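You operate a simulated robot arm through the tools that you are given. There is no shell and no other tool.

You are at the controls of a simulated two-armed robot. One attempt, no reset.

JOB
Take the lid off the jar labelled "sugar" on the yellow bench top and lay it down there.

The check looks at the end state, three seconds after you hand in, the way a careful person would. Anything else that was tipped, shoved, dropped, spilled or broken makes it a failure. Lids that push on must go on centred and level and be pressed home; caps that screw on are set level and turned clockwise until they are tight.

ROBOT AND FRAMES
Two 7-joint arms with three-finger grippers on one trunk, on a base that moves. Base frame: it is fixed to the floor where the robot stands at the start and does not move with it; the origin is under the middle of the robot, x ahead of it, y to its left, z up. Lengths are in mm, angles in rad, forces in N, time in s.
The left shoulder is at the start at [28, 154, 1040], the right one opposite. With the tool pointing down near the work surface each hand reaches from about 100 to 580 mm from the robot's upright axis, wherever it stands, measured 20 degrees to its own side. Places, roughly: jar with black lid, jar with blue lid, jar with re [-500, 1750, 1000]. Payload 2.69 kg a hand.
The tool frame of a hand sits at the grasp point between the pads (the TCP): z along the fingers, y along the line on which they close. The tips reach 29 mm beyond it. The gripper opens to 120 mm; its body begins 78 mm behind the TCP.
Orientation is told as [roll, pitch, yaw] about the base's x, y, z axes, in that order, counted from this pose: with the fingers straight down and closing along the base's y, the tool's x points along the base's -x, its y along +y and its z along -z.

CONTROLS
- The arms move only by the tool apply_moves. It takes "left_commands", "right_commands" or both (then of equal length, played together; a hand with none holds still); each is a list of rows, each a list of 3 entries, a list of its own where there are three numbers: the shift along the tool's x, y, z in units of 500 mm (1.0 is 500 mm), then the turn, a rotation vector about the tool's x, y, z in units of 120 degrees (1.0 is 120 degrees), then the closure, from 0 (fully open) to 1 (shut). In form: [[[dx, dy, dz], [wx, wy, wz], grip], ...]. A call has 1 to 20 rows; each row is the pose to reach, as a shift and turn from the pose commanded when the call began, along the tool's axes at that moment. A call with a number of a shift or a turn outside -1 to 1 is refused whole. A row lasts 0.2 s, in which the tool goes at most 50 mm and 0.15 rad; a call with a longer step from one row to the next is refused whole, and so is a gripper value outside its range. A pose out of reach is approached as far as the arm can. The call stops where the force on the tool passes 40 N (or 10 N more than at its start, if that is more) or the arm is blocked; 0.2 s more then pass. Each finger travels about 136.2 mm/s and halts on what it meets, pressing with about 27 N; the grip force reading is that of the motor and also rises with nothing between the fingers. The clock runs only during rows and for 0.2 s after the last one: add rows that repeat a pose to give the fingers time. It gives the time, the measured TCP pose, the force on the tool (base axes), the opening and the grip force at its end, in the units of the frame above (readings bear some noise), with the torque about the TCP (base axes, N m) and any sound that the robot's microphone picked up.
- Cameras (640 x 400 px; columns grow to the right, rows downward): "scene" is now at [136.5, -6.7, 1228.2]; the picture's right is [-0.08, -1.00, 0.00], its down [-0.22, 0.02, -0.98] and it looks along [0.97, -0.08, -0.22] (base axes); focal length 214 px, centre (320, 200). "left" rides on the left gripper at [63, 0, -104] in its tool frame; the picture's right is [0.00, 1.00, 0.00], its down [-0.83, 0.00, -0.56] and it looks along [-0.56, 0.00, 0.83] (tool axes); focal length 275 px, centre (320, 200). "right" rides on the right gripper at [63, 0, -104] in its tool frame; the picture's right is [0.00, 1.00, 0.00], its down [-0.83, 0.00, -0.56] and it looks along [-0.56, 0.00, 0.83] (tool axes); focal length 275 px, centre (320, 200). There is no depth. A picture from a camera that has moved, and an enlarged one, comes with that camera's place and axes in the base frame and with its lens.
- capture(camera): a new picture of that camera. The clock stands still meanwhile.
- slide_trunk(by): moves the trunk up (or, below 0, down) by that many mm; the arms and the scene camera ride with it, the base frame stays. It gives what a move gives, with no picture.
- drive_base(legs): drives the robot by 1 to 6 legs, each [ahead, left, turn to the left] in mm, mm and rad, along the robot's own axes; the way and the turn of a leg run together, so that a leg with both is an arc; at most 1500 mm and 3.142 rad a leg. The arms and the cameras ride along, it lands a little off, and it stops where it bumps. It gives what a move gives.
- turn_head(pan, tilt): turns the head with the scene camera to pan (to the left, within 1.396 rad either way) and tilt (down, from -0.506 to 1.204), counted from straight ahead of the robot (the tilt from the chest, where the trunk bows). It gives what a move gives.
- close_up(camera, box): a new picture of the part [left, top, right, bottom] of that camera's present view, enlarged. The clock stands still meanwhile.
- sign_off(): hands the job in; it is judged then, once.

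Places have to be worked out from the pictures, the camera data and where the tool is seen. Open the grippers and draw the arms clear of the work before you hand the job in, unless the task says otherwise.

The tools are called by a JSON object that holds its "fn" and its "kwargs". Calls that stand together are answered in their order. apply_moves: Moves the arms, as the interface text tells. Its arguments: {"type":"object","properties":{"left_commands":{"type":"array"},"right_commands":{"type":"array"}},"required":[]} The other tools are called the same way: slide_trunk (by) moves the trunk up or down; drive_base (legs) drives the base; turn_head (pan, tilt) turns the head that bears the scene camera; capture (camera) takes a picture; close_up (camera, box) takes an enlarged picture of a part of a camera's view; sign_off () hands the job in.

At the start:

```text
t: 0.0
left_tool_pos: [384.9, 130.1, 1106.0]
left_ee_rot: [-0.001, 0.0, 0.0]
left_force: [-0.7, 0.3, -0.3]
left_wrist_torque: [-0.03, 0.0, 0.03]
left_grip_width: 120.1
left_finger_force: 0.1
right_tool_pos: [251.7, -126.4, 1176.7]
right_ee_rot: [0.001, 0.0, -0.002]
right_force: [0.3, -0.3, -0.8]
right_wrist_torque: [-0.01, 0.01, 0.0]
right_grip_width: 119.9
right_finger_force: 0.0
trunk travel left (down, up): [-404.0, 34.0]
robot x, y, heading: [-1.5, -3.1, -0.001]
head pan, tilt (commanded): [-0.079, 0.22]
```

scene: 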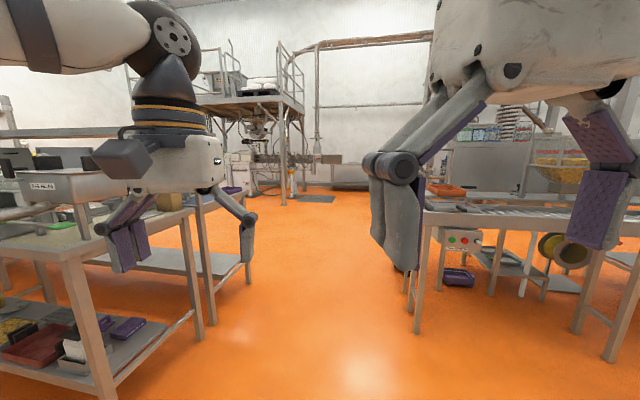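
right: 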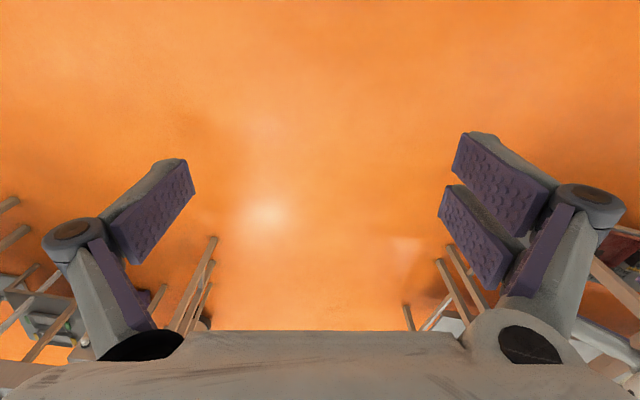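
left: 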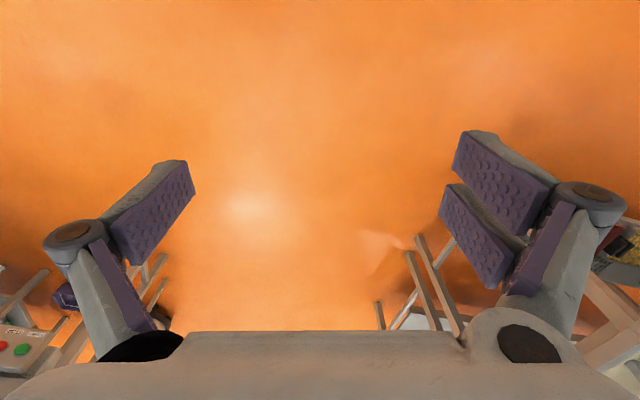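

The start pictures show only floor and side tables; the jars are said to be near [-500, 1750, 1000], to my left and a bit behind. I turn the head left to look that way.

{"fn": "turn_head", "kwargs": {"pan": 1.396, "tilt": 0.2}}

{"fn": "capture", "kwargs": {"camera": "scene"}}

```text
t: 1.6
left_tool_pos: [385.7, 129.4, 1106.0]
left_ee_rot: [0.0, 0.0, 0.0]
left_force: [-0.5, 0.1, 0.0]
left_wrist_torque: [0.02, -0.02, 0.0]
left_grip_width: 120.2
left_finger_force: 0.1
right_tool_pos: [251.5, -126.1, 1176.6]
right_ee_rot: [0.0, 0.0, 0.001]
right_force: [0.3, 0.0, 0.2]
right_wrist_torque: [-0.01, -0.02, 0.0]
right_grip_width: 120.2
right_finger_force: 0.0
trunk travel left (down, up): [-404.0, 34.0]
robot x, y, heading: [-2.5, -3.1, -0.001]
head pan, tilt (commanded): [1.396, 0.201]
```

```text
taken
camera scene: at [59.7, 92.3, 1230.0], right [0.98, -0.17, 0.0], down [-0.03, -0.2, -0.98], along [0.17, 0.96, -0.2], focal length 214 px, centre (320, 200)
```

scene: 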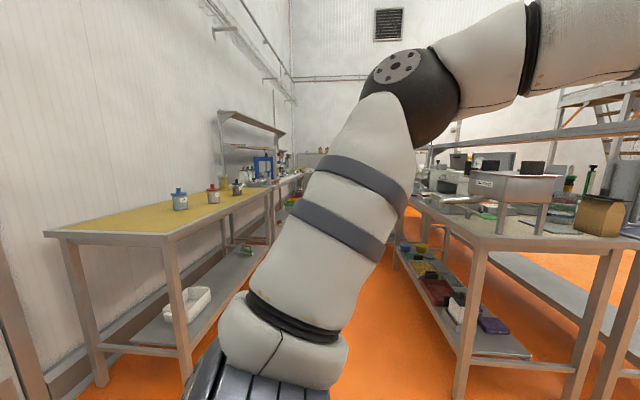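

The yellow bench is on the left with three jars (blue, red, black lids). I enlarge that area to read labels.

{"fn": "close_up", "kwargs": {"camera": "scene", "box": [150, 160, 270, 235]}}

{"fn": "close_up", "kwargs": {"camera": "scene", "box": [30, 130, 320, 400]}}

```text
5.33 times, centred on (210, 198) of scene
camera zoom: at [59.7, 92.3, 1230.0], right [0.98, -0.17, 0.0], down [-0.03, -0.2, -0.98], along [0.17, 0.96, -0.2], focal length 1144 px, centre (907, 213)
```

zoom: 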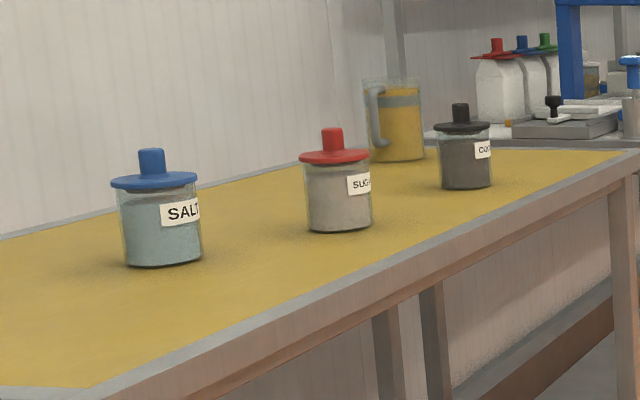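

```text
1.48 times, centred on (175, 265) of scene
camera zoom: at [59.7, 92.3, 1230.0], right [0.98, -0.17, 0.0], down [-0.03, -0.2, -0.98], along [0.17, 0.96, -0.2], focal length 318 px, centre (535, 104)
```

zoom: 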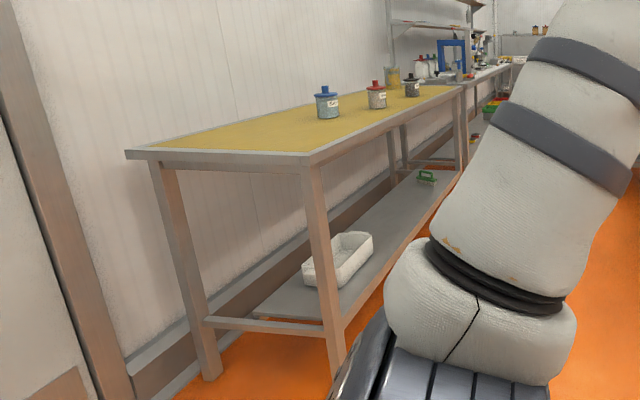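

The sugar jar is the red-lidded middle one, at about [-440, 1745], on a bench top at z≈890; the bench runs about 16° off my y axis with its front edge facing the aisle. Before driving I look in other directions to know the free floor.

{"fn": "turn_head", "kwargs": {"pan": 0.7, "tilt": 0.5}}

{"fn": "capture", "kwargs": {"camera": "scene"}}

{"fn": "turn_head", "kwargs": {"pan": -1.3, "tilt": 0.4}}

{"fn": "capture", "kwargs": {"camera": "scene"}}

```text
t: 2.6
left_tool_pos: [385.2, 129.9, 1105.8]
left_ee_rot: [-0.001, 0.0, 0.001]
left_force: [0.7, 0.5, -0.7]
left_wrist_torque: [0.01, 0.04, 0.01]
left_grip_width: 120.3
left_finger_force: 0.1
right_tool_pos: [252.7, -125.9, 1176.9]
right_ee_rot: [-0.001, 0.0, 0.001]
right_force: [0.1, -0.7, 0.3]
right_wrist_torque: [-0.02, 0.02, -0.01]
right_grip_width: 120.3
right_finger_force: 0.0
trunk travel left (down, up): [-404.0, 34.0]
robot x, y, heading: [1.2, 1.8, 0.001]
head pan, tilt (commanded): [0.7, 0.499]
```

```text
taken
camera scene: at [113.0, 59.3, 1202.3], right [0.64, -0.76, 0.0], down [-0.37, -0.31, -0.88], along [0.67, 0.57, -0.48], focal length 214 px, centre (320, 200)
```

scene: 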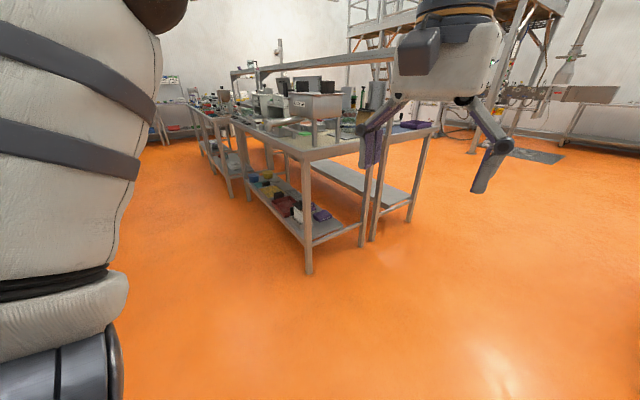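

```text
t: 4.6
left_tool_pos: [385.7, 130.2, 1105.8]
left_ee_rot: [0.0, 0.0, 0.001]
left_force: [0.7, -0.7, 0.3]
left_wrist_torque: [-0.04, -0.01, 0.01]
left_grip_width: 120.0
left_finger_force: 0.1
right_tool_pos: [250.8, -126.2, 1177.5]
right_ee_rot: [0.001, 0.0, -0.001]
right_force: [-0.2, -0.5, 0.8]
right_wrist_torque: [0.0, 0.06, 0.0]
right_grip_width: 119.9
right_finger_force: 0.1
trunk travel left (down, up): [-404.0, 34.0]
robot x, y, heading: [2.6, -2.5, -0.002]
head pan, tilt (commanded): [-1.3, 0.4]
```

```text
taken
camera scene: at [68.3, -88.6, 1211.4], right [-0.96, -0.27, 0.0], down [-0.1, 0.37, -0.92], along [0.25, -0.89, -0.39], focal length 214 px, centre (320, 200)
```

scene: 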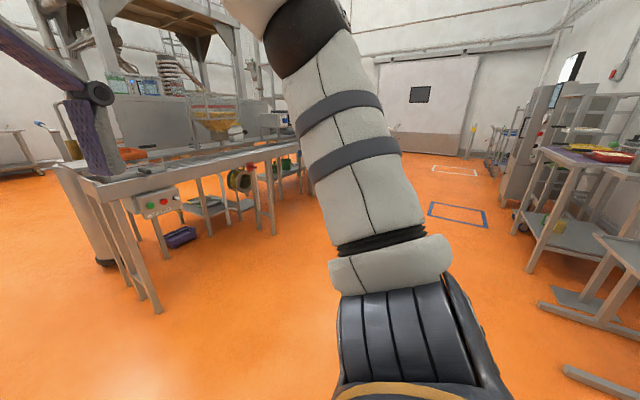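

The floor right around me is clear. I turn in place to the left by about half of what I need and look towards the yellow bench.

{"fn": "drive_base", "kwargs": {"legs": [[0, 0, 1.5]]}}

{"fn": "turn_head", "kwargs": {"pan": 1.2, "tilt": 0.45}}

{"fn": "capture", "kwargs": {"camera": "scene"}}

{"fn": "turn_head", "kwargs": {"pan": 0.2, "tilt": 0.35}}

{"fn": "capture", "kwargs": {"camera": "scene"}}

```text
t: 8.6
left_tool_pos: [-103.4, 392.1, 1106.4]
left_ee_rot: [0.0, 0.0, 1.505]
left_force: [-0.2, 0.2, -0.1]
left_wrist_torque: [-0.01, 0.01, 0.0]
left_grip_width: 120.0
left_finger_force: 0.1
right_tool_pos: [142.2, 242.7, 1178.3]
right_ee_rot: [0.0, 0.0, 1.504]
right_force: [0.0, -0.5, -0.5]
right_wrist_torque: [0.03, -0.01, 0.01]
right_grip_width: 120.0
right_finger_force: 0.1
trunk travel left (down, up): [-404.0, 34.0]
robot x, y, heading: [-0.4, -2.7, 1.505]
head pan, tilt (commanded): [-1.3, 0.4]
```

```text
t: 10.9
left_tool_pos: [-103.3, 392.0, 1105.6]
left_ee_rot: [0.0, -0.001, 1.505]
left_force: [0.8, 0.4, 0.3]
left_wrist_torque: [-0.03, -0.01, 0.0]
left_grip_width: 120.0
left_finger_force: 0.1
right_tool_pos: [142.2, 242.3, 1178.2]
right_ee_rot: [0.001, 0.001, 1.506]
right_force: [-0.4, -0.2, 0.2]
right_wrist_torque: [-0.02, 0.01, 0.01]
right_grip_width: 120.1
right_finger_force: 0.0
trunk travel left (down, up): [-404.0, 34.0]
robot x, y, heading: [1.6, 2.1, 1.509]
head pan, tilt (commanded): [1.201, 0.45]
```

```text
taken
camera scene: at [-78.8, 81.3, 1206.8], right [0.42, 0.91, 0.0], down [0.39, -0.18, -0.9], along [-0.82, 0.38, -0.44], focal length 214 px, centre (320, 200)
```

scene: 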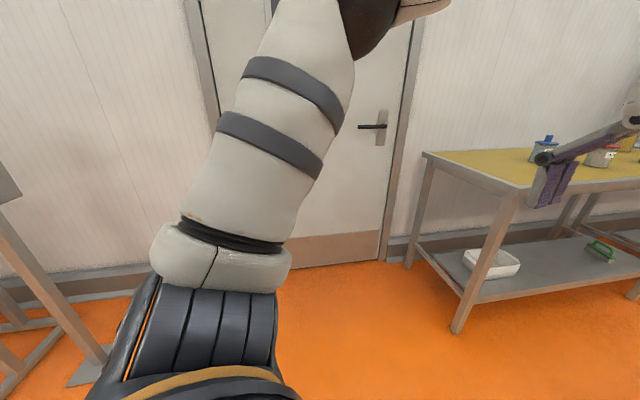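

```text
t: 12.2
left_tool_pos: [-104.2, 393.3, 1106.6]
left_ee_rot: [0.0, 0.0, 1.505]
left_force: [0.6, 0.0, 0.0]
left_wrist_torque: [0.0, -0.03, -0.03]
left_grip_width: 119.9
left_finger_force: 0.1
right_tool_pos: [143.1, 243.4, 1176.6]
right_ee_rot: [-0.001, 0.0, 1.503]
right_force: [-0.8, -0.3, 0.1]
right_wrist_torque: [0.02, 0.01, -0.02]
right_grip_width: 119.8
right_finger_force: 0.0
trunk travel left (down, up): [-404.0, 34.0]
robot x, y, heading: [-3.0, 1.8, 1.506]
head pan, tilt (commanded): [0.201, 0.351]
```

```text
taken
camera scene: at [-8.1, 134.7, 1216.0], right [0.99, 0.13, 0.0], down [0.05, -0.34, -0.94], along [-0.13, 0.93, -0.34], focal length 214 px, centre (320, 200)
```

scene: 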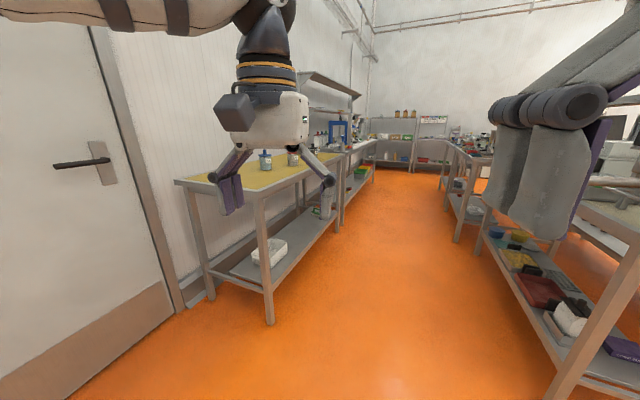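

The aisle between the yellow bench (front leg at about [-467, 1109]) and the table on the right is clear and about 1.2 m wide. I drive up the aisle to about [277, 1528], and then turn to face the bench squarely (heading ≈2.85).

{"fn": "drive_base", "kwargs": {"legs": [[771, -90, 0], [771, -90, 0]]}}

{"fn": "capture", "kwargs": {"camera": "scene"}}

```text
t: 20.1
left_tool_pos: [185.2, 1920.0, 1106.0]
left_ee_rot: [0.001, -0.001, 1.498]
left_force: [-0.1, 0.3, -0.5]
left_wrist_torque: [-0.01, 0.0, -0.01]
left_grip_width: 119.7
left_finger_force: 0.1
right_tool_pos: [429.4, 1767.3, 1176.3]
right_ee_rot: [0.0, 0.0, 1.498]
right_force: [-0.4, 1.1, -0.7]
right_wrist_torque: [-0.02, 0.02, 0.05]
right_grip_width: 120.1
right_finger_force: 0.0
trunk travel left (down, up): [-404.0, 34.0]
robot x, y, heading: [283.5, 1526.2, 1.499]
head pan, tilt (commanded): [0.201, 0.351]
```

```text
taken
camera scene: at [278.0, 1659.5, 1215.9], right [0.99, 0.13, 0.0], down [0.04, -0.34, -0.94], along [-0.12, 0.93, -0.34], focal length 214 px, centre (320, 200)
```

scene: 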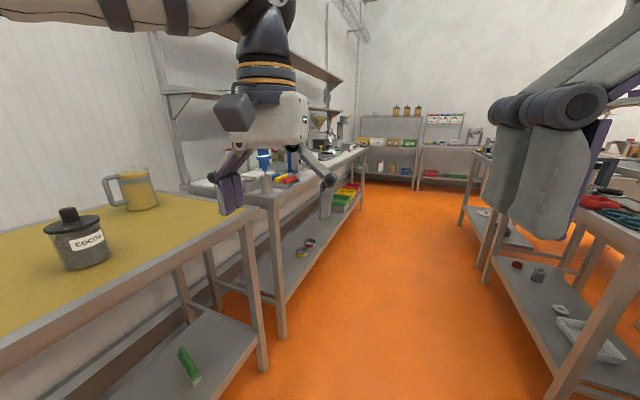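

I'm at about [283, 1526]; the far front corner of the bench works out at about [-58, 2355], so its edge runs at 73.6° and the normal heading is 2.855. I turn to face the bench and look down at the jars.

{"fn": "drive_base", "kwargs": {"legs": [[0, 0, 1.356]]}}

{"fn": "turn_head", "kwargs": {"pan": 0.0, "tilt": 0.45}}

{"fn": "capture", "kwargs": {"camera": "scene"}}

```text
t: 23.9
left_tool_pos: [-121.2, 1508.4, 1105.7]
left_ee_rot: [0.0, -0.002, 2.857]
left_force: [0.8, -0.5, 0.3]
left_wrist_torque: [-0.01, 0.01, -0.05]
left_grip_width: 120.0
left_finger_force: 0.1
right_tool_pos: [78.9, 1715.5, 1178.2]
right_ee_rot: [0.0, 0.001, 2.86]
right_force: [-0.1, 0.4, -0.8]
right_wrist_torque: [0.01, -0.01, -0.02]
right_grip_width: 119.8
right_finger_force: 0.1
trunk travel left (down, up): [-404.0, 34.0]
robot x, y, heading: [285.0, 1526.2, 2.86]
head pan, tilt (commanded): [0.201, 0.351]
```

```text
t: 24.6
left_tool_pos: [-120.3, 1507.5, 1105.0]
left_ee_rot: [0.0, -0.004, 2.858]
left_force: [0.9, 0.3, 0.3]
left_wrist_torque: [0.0, -0.01, 0.03]
left_grip_width: 120.0
left_finger_force: 0.1
right_tool_pos: [78.3, 1716.1, 1176.6]
right_ee_rot: [0.002, 0.002, 2.859]
right_force: [0.4, 0.6, 0.1]
right_wrist_torque: [0.01, -0.01, 0.01]
right_grip_width: 119.9
right_finger_force: 0.0
trunk travel left (down, up): [-404.0, 34.0]
robot x, y, heading: [287.4, 1527.3, 2.857]
head pan, tilt (commanded): [0.0, 0.45]
```

```text
taken
camera scene: at [158.2, 1562.4, 1206.8], right [0.28, 0.96, 0.0], down [0.42, -0.12, -0.9], along [-0.86, 0.25, -0.43], focal length 214 px, centre (320, 200)
```

scene: 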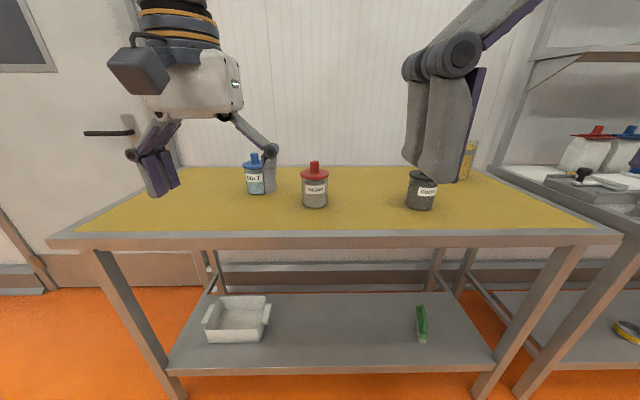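

Now facing the bench squarely with the jar nearly dead ahead. I enlarge the jar to work out its position, lid and label.

{"fn": "close_up", "kwargs": {"camera": "scene", "box": [230, 140, 390, 240]}}

{"fn": "close_up", "kwargs": {"camera": "scene", "box": [290, 150, 338, 215]}}

```text
4.00 times, centred on (310, 190) of scene
camera zoom: at [158.2, 1562.4, 1206.8], right [0.28, 0.96, 0.0], down [0.42, -0.12, -0.9], along [-0.86, 0.25, -0.43], focal length 858 px, centre (360, 240)
```

zoom: 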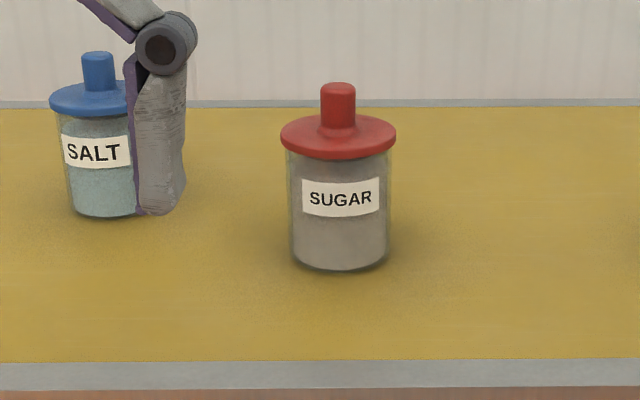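

```text
6.15 times, centred on (314, 182) of scene
camera zoom: at [158.2, 1562.4, 1206.8], right [0.28, 0.96, 0.0], down [0.42, -0.12, -0.9], along [-0.86, 0.25, -0.43], focal length 1320 px, centre (357, 308)
```

zoom: 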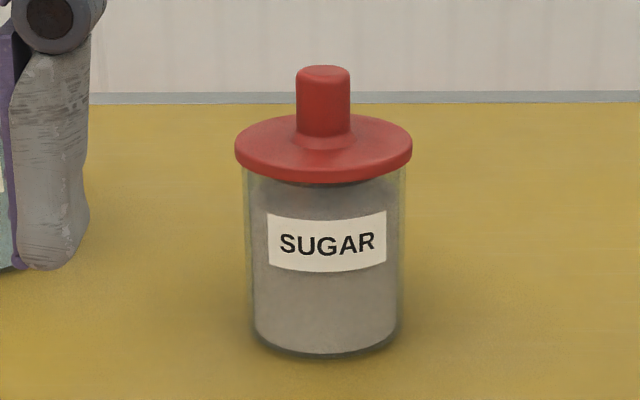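

The sugar jar works out (two-view) at about [-431, 1719], bench top z≈904, lid disc top z≈1001, knob about 25 mm thick reaching z≈1037. Before moving closer I look down to see how far my base sticks out relative to the bench.

{"fn": "turn_head", "kwargs": {"pan": 0.0, "tilt": 1.2}}

{"fn": "capture", "kwargs": {"camera": "scene"}}

{"fn": "capture", "kwargs": {"camera": "left"}}

{"fn": "capture", "kwargs": {"camera": "right"}}

```text
t: 25.7
left_tool_pos: [-120.3, 1508.7, 1106.6]
left_ee_rot: [0.0, 0.0, 2.859]
left_force: [0.7, -0.2, -0.7]
left_wrist_torque: [-0.01, 0.03, 0.0]
left_grip_width: 119.8
left_finger_force: 0.1
right_tool_pos: [78.1, 1717.4, 1176.2]
right_ee_rot: [-0.004, 0.003, 2.854]
right_force: [-16.4, 21.6, -33.6]
right_wrist_torque: [0.92, -0.92, -1.03]
right_grip_width: 100.9
right_finger_force: 0.0
trunk travel left (down, up): [-404.0, 34.0]
robot x, y, heading: [284.6, 1527.8, 2.863]
head pan, tilt (commanded): [0.0, 1.201]
```

```text
taken
camera scene: at [184.5, 1553.0, 1155.2], right [0.25, 0.97, 0.0], down [0.86, -0.22, -0.47], along [-0.45, 0.12, -0.89], focal length 214 px, centre (320, 200)
```

scene: 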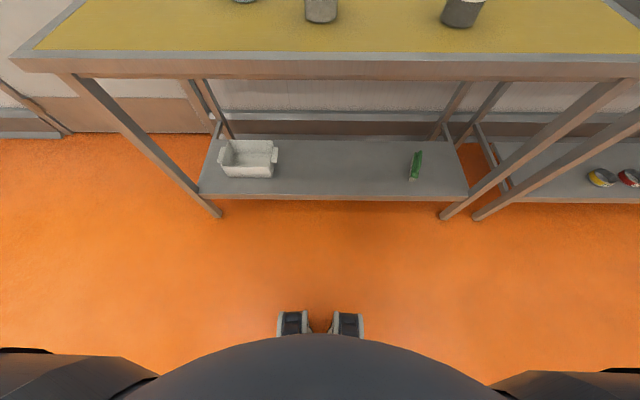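

```text
taken
camera left: at [-61.6, 1490.5, 1209.3], right [-0.28, -0.96, 0.0], down [-0.8, 0.23, 0.56], along [-0.53, 0.16, -0.83], focal length 275 px, centre (320, 200)
```

left: 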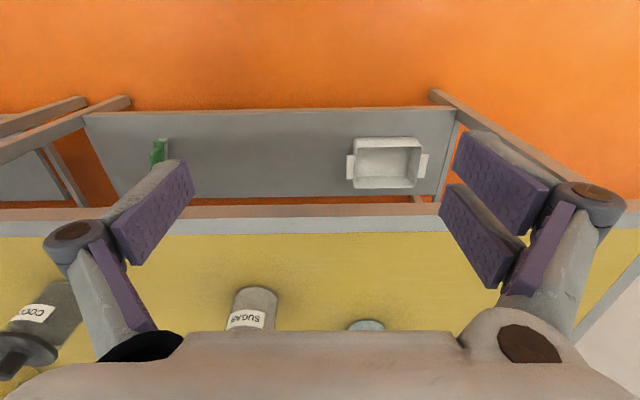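

```text
taken
camera right: at [138.3, 1697.3, 1280.9], right [-0.28, -0.96, 0.0], down [-0.8, 0.23, 0.55], along [-0.53, 0.16, -0.83], focal length 275 px, centre (320, 200)
```

right: 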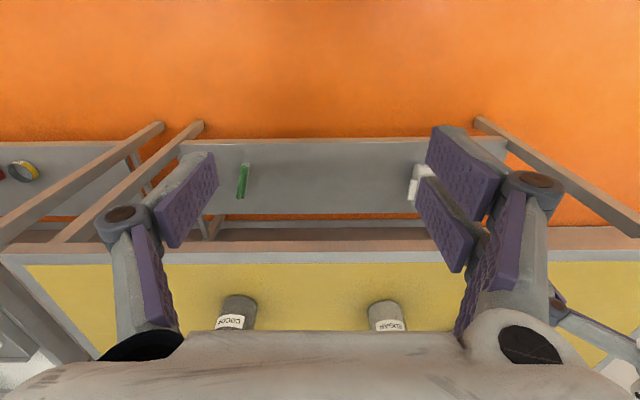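

The readings show the lowered head now presses on my own right gripper's fingers (force ~40 N, width 101), so I raise the head again at once. The base itself is small (front wheels only ~110 mm ahead of my axis), so there is room to come closer.

{"fn": "turn_head", "kwargs": {"pan": 0.0, "tilt": 0.45}}

{"fn": "capture", "kwargs": {"camera": "scene"}}

```text
t: 26.8
left_tool_pos: [-121.2, 1508.0, 1105.4]
left_ee_rot: [-0.001, 0.0, 2.859]
left_force: [0.1, -0.1, 0.6]
left_wrist_torque: [-0.01, -0.02, 0.0]
left_grip_width: 120.1
left_finger_force: 0.0
right_tool_pos: [78.9, 1714.5, 1178.1]
right_ee_rot: [0.0, 0.001, 2.859]
right_force: [0.5, 0.4, -0.2]
right_wrist_torque: [-0.04, 0.02, -0.03]
right_grip_width: 120.1
right_finger_force: 0.0
trunk travel left (down, up): [-404.0, 34.0]
robot x, y, heading: [286.9, 1526.3, 2.854]
head pan, tilt (commanded): [0.0, 0.45]
```

```text
taken
camera scene: at [158.1, 1562.5, 1206.7], right [0.28, 0.96, 0.0], down [0.42, -0.12, -0.9], along [-0.86, 0.25, -0.44], focal length 214 px, centre (320, 200)
```

scene: 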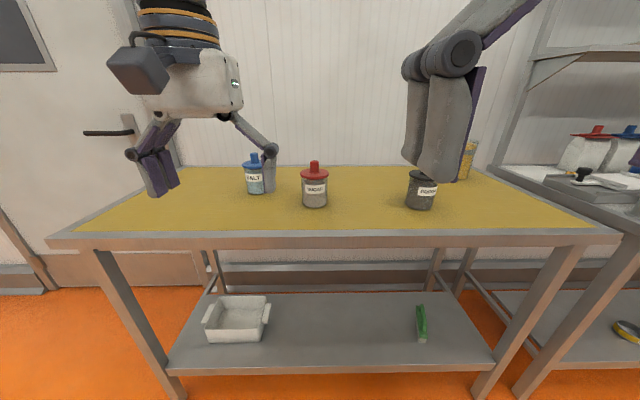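

Head is clear again and the hands undisturbed. I'll use the left hand; first I lift it 80 mm so that it passes well above the jar knobs (z≈1037) when I drive in.

{"fn": "apply_moves", "kwargs": {"left_commands": [[[0, 0, -0.08], [0, 0, 0], 0], [[0, 0, -0.16], [0, 0, 0], 0], [[0, 0, -0.16], [0, 0, 0], 0]]}}

{"fn": "close_up", "kwargs": {"camera": "left", "box": [0, 100, 640, 400]}}

```text
t: 27.6
left_tool_pos: [-120.7, 1507.4, 1186.8]
left_ee_rot: [-0.001, 0.0, 2.858]
left_force: [0.5, 0.0, -0.1]
left_wrist_torque: [0.02, -0.03, 0.0]
left_grip_width: 120.0
left_finger_force: 0.1
right_tool_pos: [78.4, 1716.4, 1177.5]
right_ee_rot: [0.0, 0.001, 2.859]
right_force: [0.0, -0.5, -0.4]
right_wrist_torque: [0.05, 0.03, -0.01]
right_grip_width: 119.9
right_finger_force: 0.0
trunk travel left (down, up): [-404.0, 34.0]
robot x, y, heading: [284.2, 1521.6, 2.862]
head pan, tilt (commanded): [0.0, 0.45]
```

```text
1.00 times, centred on (320, 250) of left (not enlarged: the box is as wide or as high as the picture)
camera zoom: at [-61.6, 1490.1, 1289.8], right [-0.28, -0.96, 0.0], down [-0.8, 0.23, 0.56], along [-0.53, 0.16, -0.83], focal length 275 px, centre (320, 150)
```

zoom: 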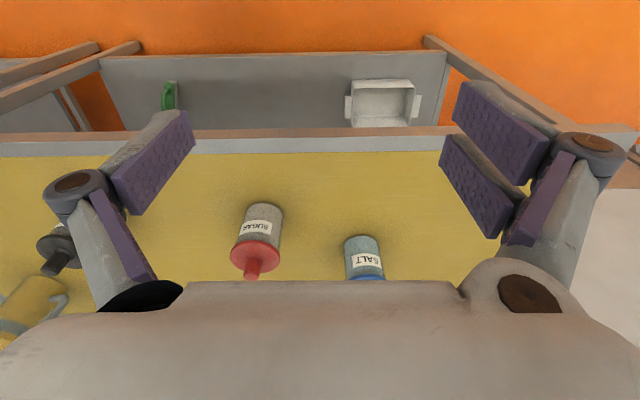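

The wrist picture agrees on the jar place (~[-428, 1714]). I now drive 318 mm ahead and 140 mm to the right, which should put the jar about 450 mm out, 20° to the left, close under my left hand.

{"fn": "drive_base", "kwargs": {"legs": [[318, -140, 0]]}}

{"fn": "capture", "kwargs": {"camera": "scene"}}

{"fn": "capture", "kwargs": {"camera": "left"}}

```text
t: 29.9
left_tool_pos: [-386.8, 1731.6, 1186.6]
left_ee_rot: [-0.001, 0.002, 2.86]
left_force: [-0.1, -0.3, 0.2]
left_wrist_torque: [-0.02, -0.02, 0.0]
left_grip_width: 119.7
left_finger_force: 0.0
right_tool_pos: [-187.0, 1939.5, 1176.9]
right_ee_rot: [0.0, -0.001, 2.86]
right_force: [0.4, 0.7, -0.4]
right_wrist_torque: [-0.01, -0.05, -0.01]
right_grip_width: 119.8
right_finger_force: 0.0
trunk travel left (down, up): [-404.0, 34.0]
robot x, y, heading: [20.5, 1747.9, 2.856]
head pan, tilt (commanded): [0.0, 0.45]
```

```text
taken
camera scene: at [-107.1, 1786.4, 1206.7], right [0.28, 0.96, 0.0], down [0.42, -0.12, -0.9], along [-0.86, 0.25, -0.44], focal length 214 px, centre (320, 200)
```

scene: 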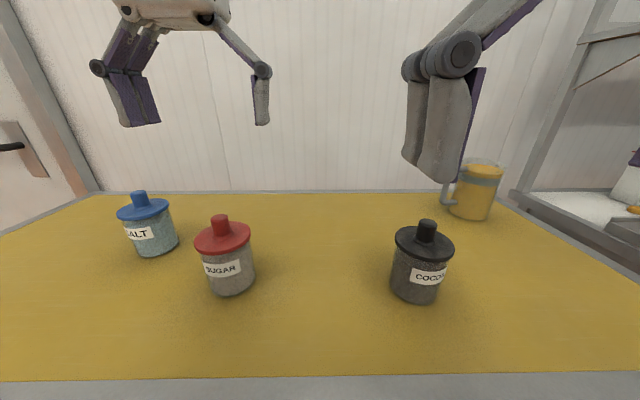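

```text
taken
camera left: at [-326.9, 1714.4, 1289.6], right [-0.28, -0.96, 0.0], down [-0.8, 0.24, 0.56], along [-0.53, 0.16, -0.83], focal length 275 px, centre (320, 200)
```

left: 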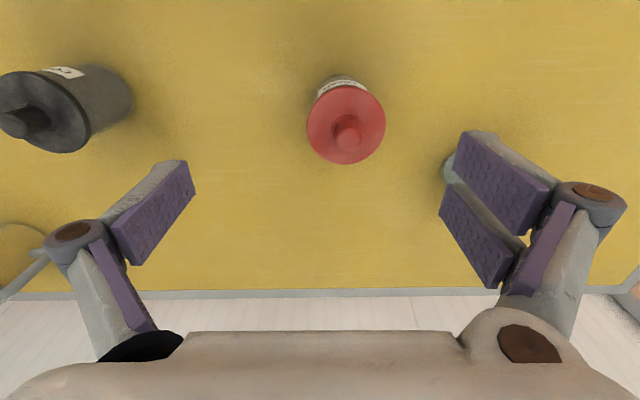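

The left wrist camera now looks right down on the sugar lid. I enlarge it and the scene view to place the knob precisely.

{"fn": "close_up", "kwargs": {"camera": "left", "box": [290, 60, 402, 180]}}

{"fn": "close_up", "kwargs": {"camera": "scene", "box": [170, 200, 290, 310]}}

```text
3.33 times, centred on (346, 120) of left
camera zoom: at [-326.9, 1714.4, 1289.6], right [-0.28, -0.96, 0.0], down [-0.8, 0.24, 0.56], along [-0.53, 0.16, -0.83], focal length 918 px, centre (233, 467)
```

zoom: 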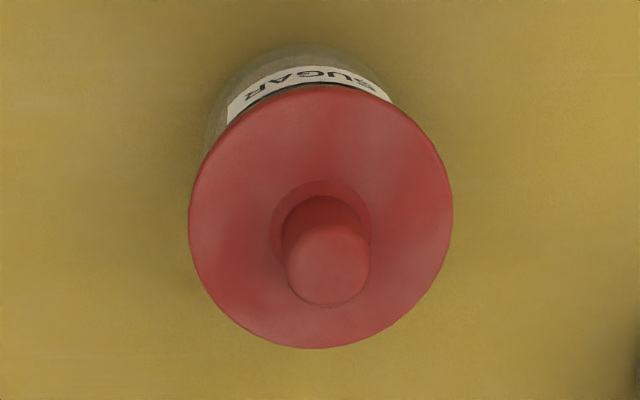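

```text
3.64 times, centred on (230, 255) of scene
camera zoom: at [-107.1, 1786.4, 1206.7], right [0.28, 0.96, 0.0], down [0.42, -0.12, -0.9], along [-0.86, 0.25, -0.44], focal length 780 px, centre (647, 0)
```

zoom: 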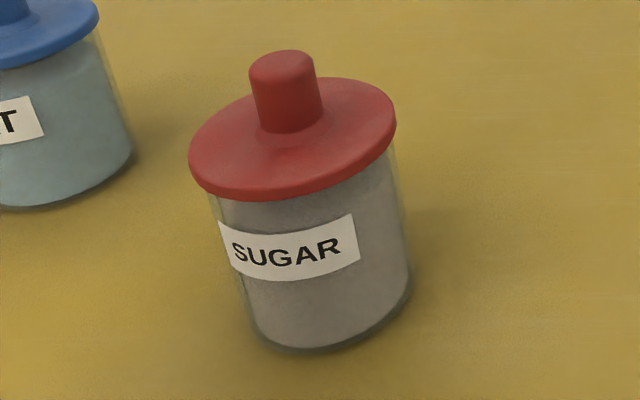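

Knob top works out at z≈1034, disc top z≈1000, and the knob axis 38 mm ahead and 28 mm left of the present TCP. Before going down I check in the air how the fingertips move as they close to about knob width.

{"fn": "apply_moves", "kwargs": {"left_commands": [[[0, 0, 0], [0, 0, 0], 0.78], [[0, 0, 0], [0, 0, 0], 0.78], [[0, 0, 0], [0, 0, 0], 0.78], [[0, 0, 0], [0, 0, 0], 0.78]]}}

{"fn": "capture", "kwargs": {"camera": "scene"}}

{"fn": "capture", "kwargs": {"camera": "left"}}

```text
t: 30.9
left_tool_pos: [-385.6, 1731.3, 1186.2]
left_ee_rot: [0.001, -0.002, 2.858]
left_force: [-0.7, -0.1, 0.2]
left_wrist_torque: [-0.01, -0.03, 0.01]
left_grip_width: 26.6
left_finger_force: 0.1
right_tool_pos: [-185.1, 1939.2, 1177.3]
right_ee_rot: [0.0, 0.001, 2.859]
right_force: [0.0, 0.1, -0.2]
right_wrist_torque: [-0.02, 0.02, 0.04]
right_grip_width: 119.9
right_finger_force: 0.0
trunk travel left (down, up): [-404.0, 34.0]
robot x, y, heading: [20.3, 1750.2, 2.859]
head pan, tilt (commanded): [0.0, 0.45]
```

```text
taken
camera scene: at [-106.8, 1786.0, 1206.8], right [0.28, 0.96, 0.0], down [0.42, -0.12, -0.9], along [-0.86, 0.25, -0.44], focal length 214 px, centre (320, 200)
```

scene: 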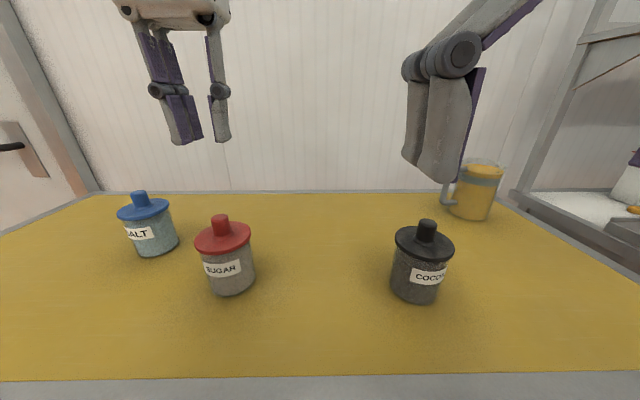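

```text
taken
camera left: at [-326.6, 1714.0, 1289.7], right [-0.28, -0.96, 0.0], down [-0.8, 0.24, 0.56], along [-0.53, 0.16, -0.83], focal length 275 px, centre (320, 200)
```

left: 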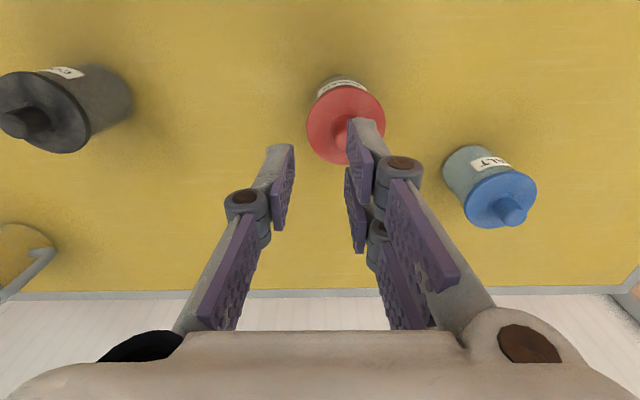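

Closing lowers the tips: at knob width they are 27–29 mm below the TCP, when open only ~8 mm. I half-open to 60 mm and move at this height above the knob axis (38 mm ahead, 28 mm left), then check with the cameras.

{"fn": "apply_moves", "kwargs": {"left_commands": [[[-0.038, 0.028, 0], [0, 0, 0], 0.5], [[-0.077, 0.0556, 0], [0, 0, 0], 0.5], [[-0.077, 0.0556, 0], [0, 0, 0], 0.5], [[-0.077, 0.0556, 0], [0, 0, 0], 0.5]]}}

{"fn": "capture", "kwargs": {"camera": "scene"}}

{"fn": "capture", "kwargs": {"camera": "left"}}

```text
t: 31.9
left_tool_pos: [-430.3, 1715.3, 1185.5]
left_ee_rot: [0.001, 0.002, 2.859]
left_force: [0.4, -0.3, 0.1]
left_wrist_torque: [-0.01, -0.02, 0.01]
left_grip_width: 59.9
left_finger_force: 0.0
right_tool_pos: [-186.0, 1939.4, 1177.9]
right_ee_rot: [-0.001, 0.0, 2.858]
right_force: [1.1, 0.0, -0.3]
right_wrist_torque: [-0.01, 0.0, -0.01]
right_grip_width: 119.9
right_finger_force: 0.0
trunk travel left (down, up): [-404.0, 34.0]
robot x, y, heading: [23.6, 1748.3, 2.858]
head pan, tilt (commanded): [0.0, 0.45]
```

```text
taken
camera scene: at [-106.9, 1786.1, 1206.7], right [0.28, 0.96, 0.0], down [0.42, -0.12, -0.9], along [-0.86, 0.25, -0.44], focal length 214 px, centre (320, 200)
```

scene: 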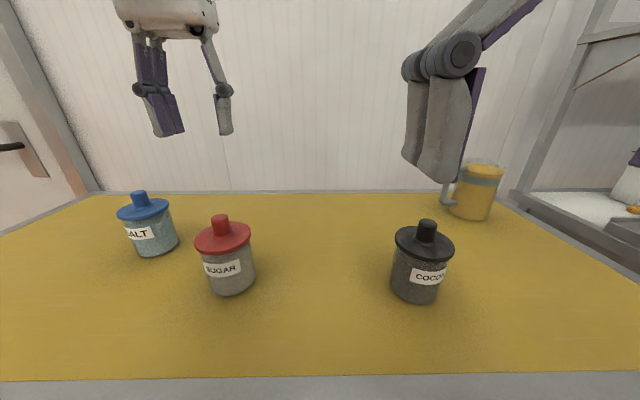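

```text
taken
camera left: at [-371.1, 1698.2, 1289.9], right [-0.28, -0.96, 0.0], down [-0.8, 0.24, 0.56], along [-0.53, 0.16, -0.83], focal length 275 px, centre (320, 200)
```

left: 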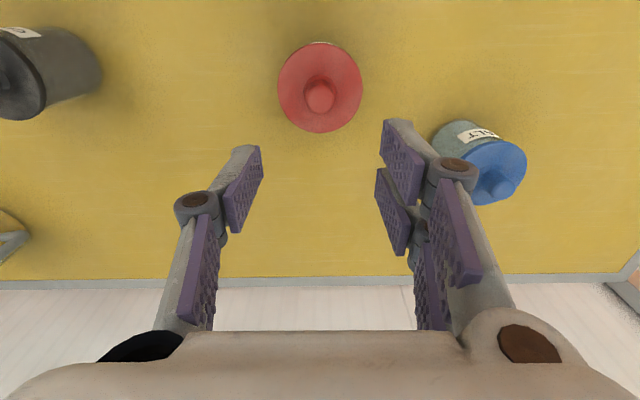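

Lateral alignment looks right (knob at column 320). I enlarge the wrist view to fine-check the fore-aft alignment.

{"fn": "close_up", "kwargs": {"camera": "left", "box": [270, 35, 370, 140]}}

{"fn": "close_up", "kwargs": {"camera": "scene", "box": [100, 80, 280, 300]}}

```text
3.81 times, centred on (320, 88) of left
camera zoom: at [-371.1, 1698.2, 1289.9], right [-0.28, -0.96, 0.0], down [-0.8, 0.24, 0.56], along [-0.53, 0.16, -0.83], focal length 1049 px, centre (320, 629)
```

zoom: 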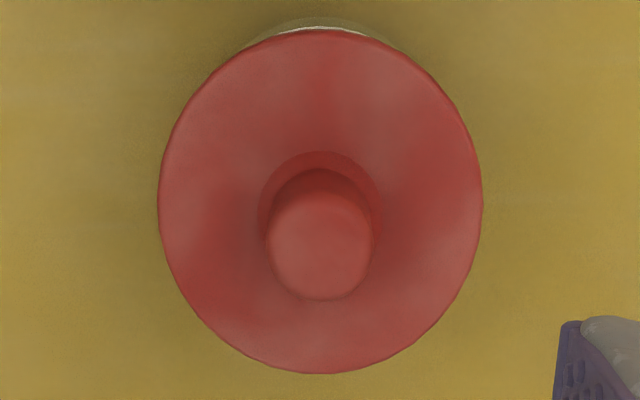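

```text
1.82 times, centred on (190, 190) of scene
camera zoom: at [-106.9, 1786.1, 1206.7], right [0.28, 0.96, 0.0], down [0.42, -0.12, -0.9], along [-0.86, 0.25, -0.44], focal length 390 px, centre (556, 218)
```

zoom: 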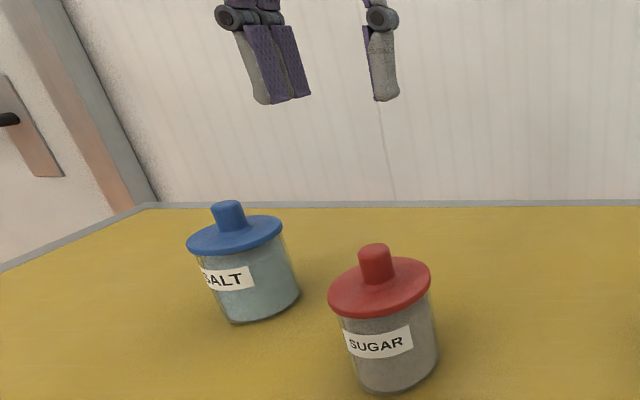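

Knob is centred under the TCP to within about 1 mm (25 mm thick, top z≈1035). I go down to TCP z≈1056, with the fingers half open around the knob, and look again.

{"fn": "apply_moves", "kwargs": {"left_commands": [[[0, 0, 0.07], [0, 0, 0], 0.5], [[0, 0, 0.14], [0, 0, 0], 0.5], [[0, 0, 0.2], [0, 0, 0], 0.5], [[0, 0, 0.24], [0, 0, 0], 0.5], [[0, 0, 0.258], [0, 0, 0], 0.5], [[0, 0, 0.258], [0, 0, 0], 0.5]]}}

{"fn": "close_up", "kwargs": {"camera": "scene", "box": [120, 120, 320, 310]}}

{"fn": "capture", "kwargs": {"camera": "left"}}

```text
t: 33.3
left_tool_pos: [-430.6, 1714.9, 1056.8]
left_ee_rot: [-0.001, -0.003, 2.857]
left_force: [0.1, 0.7, -0.2]
left_wrist_torque: [0.02, -0.02, 0.01]
left_grip_width: 60.0
left_finger_force: 0.0
right_tool_pos: [-186.0, 1939.5, 1177.4]
right_ee_rot: [0.0, -0.001, 2.858]
right_force: [0.6, -0.9, 0.4]
right_wrist_torque: [0.02, -0.01, -0.01]
right_grip_width: 120.0
right_finger_force: 0.0
trunk travel left (down, up): [-404.0, 34.0]
robot x, y, heading: [16.9, 1744.9, 2.859]
head pan, tilt (commanded): [0.0, 0.45]
```

```text
2.11 times, centred on (220, 215) of scene
camera zoom: at [-106.7, 1786.0, 1206.8], right [0.28, 0.96, 0.0], down [0.42, -0.12, -0.9], along [-0.86, 0.25, -0.44], focal length 452 px, centre (530, 168)
```

zoom: 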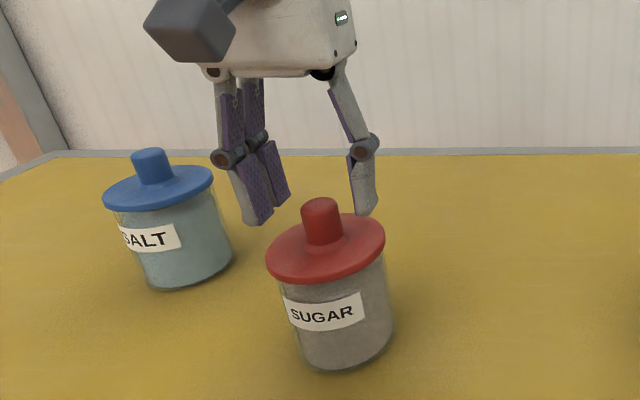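

```text
taken
camera left: at [-371.5, 1697.6, 1160.4], right [-0.28, -0.96, 0.0], down [-0.8, 0.24, 0.56], along [-0.53, 0.16, -0.83], focal length 275 px, centre (320, 200)
```

left: 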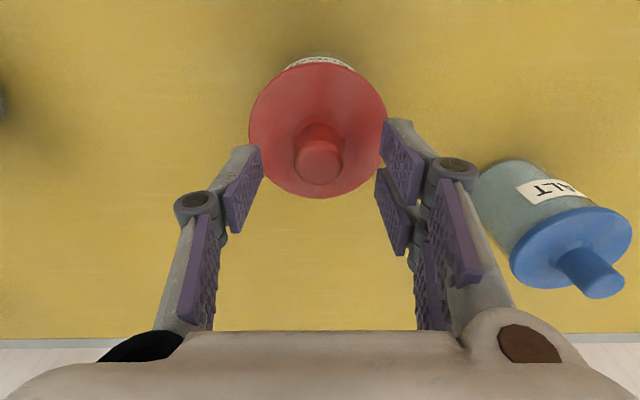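

The knob sits midway between the fingers in both views and the salt jar is clear. I lower a further 20 mm to TCP z≈1036 (closed tips ~6–7 mm above the disc), still open.

{"fn": "apply_moves", "kwargs": {"left_commands": [[[0.002, 0, 0.02], [0, 0, 0], 0.5], [[0.002, 0, 0.04], [0, 0, 0], 0.5], [[0.002, 0, 0.04], [0, 0, 0], 0.5]]}}

{"fn": "close_up", "kwargs": {"camera": "scene", "box": [150, 150, 300, 300]}}

{"fn": "close_up", "kwargs": {"camera": "left", "box": [160, 40, 480, 300]}}

```text
t: 34.1
left_tool_pos: [-430.6, 1714.3, 1037.5]
left_ee_rot: [0.0, 0.0, 2.86]
left_force: [-0.4, 0.6, 0.2]
left_wrist_torque: [-0.04, -0.01, 0.04]
left_grip_width: 59.8
left_finger_force: 0.1
right_tool_pos: [-185.7, 1938.5, 1177.1]
right_ee_rot: [0.001, -0.001, 2.858]
right_force: [0.8, -0.2, -0.1]
right_wrist_torque: [0.01, -0.03, 0.0]
right_grip_width: 119.9
right_finger_force: 0.1
trunk travel left (down, up): [-404.0, 34.0]
robot x, y, heading: [18.6, 1751.3, 2.858]
head pan, tilt (commanded): [0.0, 0.45]
```

```text
2.67 times, centred on (225, 225) of scene
camera zoom: at [-106.7, 1786.0, 1206.8], right [0.28, 0.96, 0.0], down [0.42, -0.12, -0.9], along [-0.86, 0.25, -0.44], focal length 572 px, centre (573, 133)
```

zoom: 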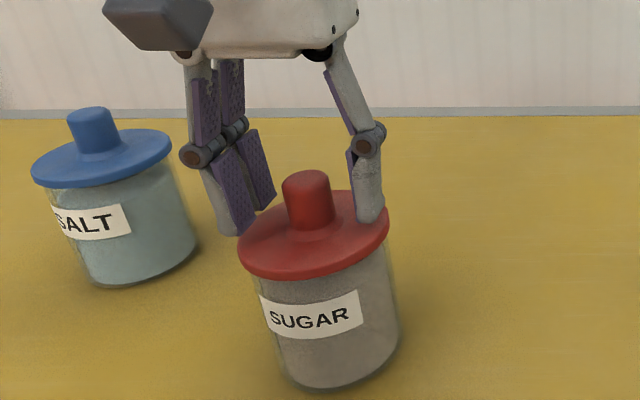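

```text
1.54 times, centred on (320, 170) of left
camera zoom: at [-371.3, 1697.4, 1140.3], right [-0.28, -0.96, 0.0], down [-0.8, 0.23, 0.56], along [-0.53, 0.16, -0.83], focal length 424 px, centre (320, 246)
```

zoom: 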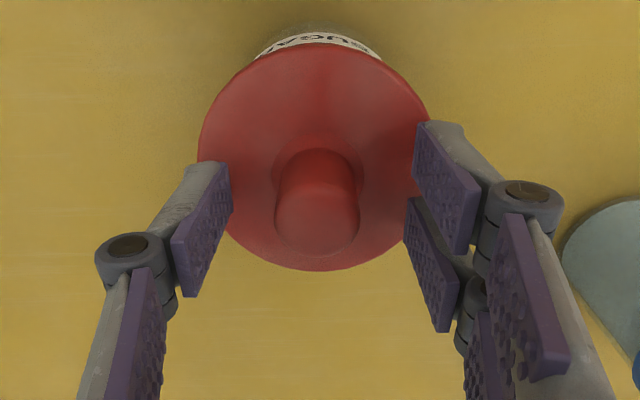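

Everything lines up: the knob stands between the single finger and the pair, with the tips still above the disc. I close the fingers on the knob.

{"fn": "apply_moves", "kwargs": {"left_commands": [[[0, 0, 0], [0, 0, 0], 0.7], [[0, 0, 0], [0, 0, 0], 0.8], [[0, 0, 0], [0, 0, 0], 0.9], [[0, 0, 0], [0, 0, 0], 0.9], [[0, 0, 0], [0, 0, 0], 0.9]]}}

{"fn": "close_up", "kwargs": {"camera": "scene", "box": [150, 150, 300, 300]}}

{"fn": "close_up", "kwargs": {"camera": "left", "box": [160, 40, 480, 300]}}

```text
t: 35.3
left_tool_pos: [-430.8, 1714.8, 1037.9]
left_ee_rot: [0.0, -0.001, 2.86]
left_force: [1.1, 2.1, 0.4]
left_wrist_torque: [0.12, -0.06, -0.02]
left_grip_width: 23.7
left_finger_force: 26.6
right_tool_pos: [-186.4, 1938.9, 1176.8]
right_ee_rot: [0.0, 0.001, 2.859]
right_force: [0.0, -1.9, -0.1]
right_wrist_torque: [-0.01, -0.03, 0.0]
right_grip_width: 119.8
right_finger_force: 0.1
trunk travel left (down, up): [-404.0, 34.0]
robot x, y, heading: [17.5, 1744.6, 2.853]
head pan, tilt (commanded): [0.0, 0.45]
```

```text
2.67 times, centred on (225, 225) of scene
camera zoom: at [-106.6, 1786.3, 1206.8], right [0.28, 0.96, 0.0], down [0.42, -0.12, -0.9], along [-0.86, 0.25, -0.44], focal length 572 px, centre (573, 133)
```

zoom: 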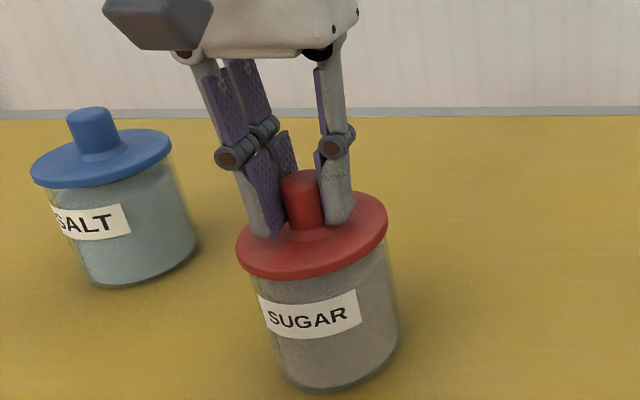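

```text
1.54 times, centred on (320, 170) of left
camera zoom: at [-371.1, 1697.7, 1140.6], right [-0.28, -0.96, 0.0], down [-0.8, 0.24, 0.56], along [-0.53, 0.16, -0.83], focal length 424 px, centre (320, 246)
```

zoom: 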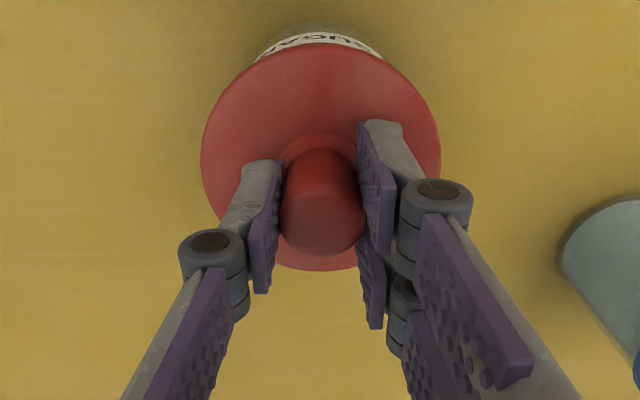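

The grip holds (23.7 mm, 26.6 N) and the jar stands as before. I lift slowly by only 8 mm to feel whether the lid comes free alone.

{"fn": "apply_moves", "kwargs": {"left_commands": [[[0, 0, -0.004], [0, 0, 0], 0.9], [[0, 0, -0.008], [0, 0, 0], 0.9], [[0, 0, -0.012], [0, 0, 0], 0.9], [[0, 0, -0.016], [0, 0, 0], 0.9]]}}

{"fn": "close_up", "kwargs": {"camera": "scene", "box": [150, 150, 300, 300]}}

{"fn": "close_up", "kwargs": {"camera": "left", "box": [160, 40, 480, 300]}}

```text
t: 36.3
left_tool_pos: [-430.1, 1714.4, 1044.9]
left_ee_rot: [0.001, -0.001, 2.859]
left_force: [0.6, -0.3, -3.8]
left_wrist_torque: [0.02, 0.03, -0.01]
left_grip_width: 23.5
left_finger_force: 27.2
right_tool_pos: [-187.0, 1939.7, 1176.1]
right_ee_rot: [0.0, -0.001, 2.859]
right_force: [0.8, -0.2, 0.2]
right_wrist_torque: [-0.01, 0.01, 0.0]
right_grip_width: 120.1
right_finger_force: 0.1
trunk travel left (down, up): [-404.0, 34.0]
robot x, y, heading: [19.8, 1744.8, 2.861]
head pan, tilt (commanded): [0.0, 0.45]
```

```text
2.67 times, centred on (225, 225) of scene
camera zoom: at [-107.0, 1786.0, 1206.7], right [0.28, 0.96, 0.0], down [0.42, -0.12, -0.9], along [-0.86, 0.25, -0.44], focal length 572 px, centre (573, 133)
```

zoom: 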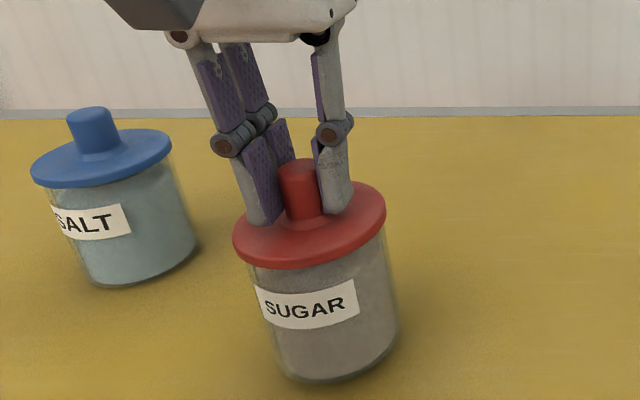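

```text
1.54 times, centred on (320, 170) of left
camera zoom: at [-371.1, 1697.7, 1148.5], right [-0.28, -0.96, 0.0], down [-0.8, 0.24, 0.56], along [-0.53, 0.16, -0.83], focal length 424 px, centre (320, 246)
```

zoom: 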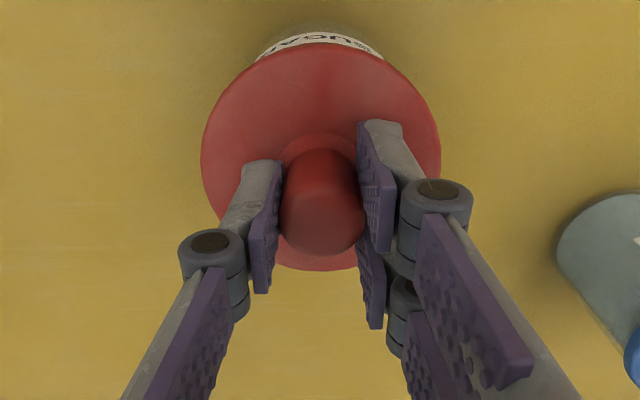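

The whole jar came up with the lid (base rose ~7 mm, weight ≈3.8 N), so the lid is tight and I must hold the jar with the other hand. I first set the jar gently back down where it stood.

{"fn": "apply_moves", "kwargs": {"left_commands": [[[0, 0, 0.004], [0, 0, 0], 0.9], [[0, 0, 0.008], [0, 0, 0], 0.9], [[0, 0, 0.012], [0, 0, 0], 0.9], [[0, 0, 0.0145], [0, 0, 0], 0.9], [[0, 0, 0.0158], [0, 0, 0], 0.9], [[0, 0, 0.0158], [0, 0, 0], 0.9]]}}

{"fn": "close_up", "kwargs": {"camera": "scene", "box": [150, 150, 300, 300]}}

```text
t: 37.7
left_tool_pos: [-430.1, 1714.9, 1036.0]
left_ee_rot: [0.0, 0.001, 2.859]
left_force: [-0.9, 0.1, -4.6]
left_wrist_torque: [0.01, 0.01, 0.03]
left_grip_width: 23.8
left_finger_force: 26.3
right_tool_pos: [-186.4, 1939.0, 1176.9]
right_ee_rot: [0.0, 0.0, 2.859]
right_force: [0.6, -0.5, 0.3]
right_wrist_torque: [0.01, -0.01, 0.01]
right_grip_width: 120.1
right_finger_force: 0.1
trunk travel left (down, up): [-404.0, 34.0]
robot x, y, heading: [25.0, 1748.1, 2.854]
head pan, tilt (commanded): [0.0, 0.45]
```

```text
2.67 times, centred on (225, 225) of scene
camera zoom: at [-107.0, 1786.0, 1206.7], right [0.28, 0.96, 0.0], down [0.42, -0.12, -0.9], along [-0.86, 0.25, -0.44], focal length 572 px, centre (573, 133)
```

zoom: 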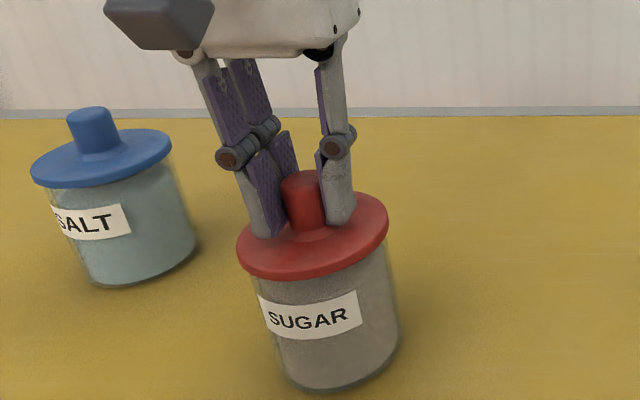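

The picture matches the original standing place, but the tool still bears ~4.5 N, so the jar may be hanging a hair above the top. I lower in half-millimetre steps.

{"fn": "apply_moves", "kwargs": {"left_commands": [[[0, 0, 0.001], [0, 0, 0], 0.9], [[0, 0, 0.002], [0, 0, 0], 0.9], [[0, 0, 0.002], [0, 0, 0], 0.9]]}}

```text
t: 38.5
left_tool_pos: [-429.3, 1715.1, 1037.5]
left_ee_rot: [-0.002, -0.004, 2.859]
left_force: [-1.7, 0.4, 3.9]
left_wrist_torque: [-0.01, -0.02, 0.01]
left_grip_width: 23.8
left_finger_force: 26.5
right_tool_pos: [-185.5, 1938.7, 1177.1]
right_ee_rot: [0.0, 0.003, 2.859]
right_force: [-0.3, -0.4, -0.5]
right_wrist_torque: [0.01, 0.0, -0.01]
right_grip_width: 119.9
right_finger_force: 0.0
trunk travel left (down, up): [-404.0, 34.0]
robot x, y, heading: [23.1, 1749.9, 2.855]
head pan, tilt (commanded): [0.0, 0.45]
```

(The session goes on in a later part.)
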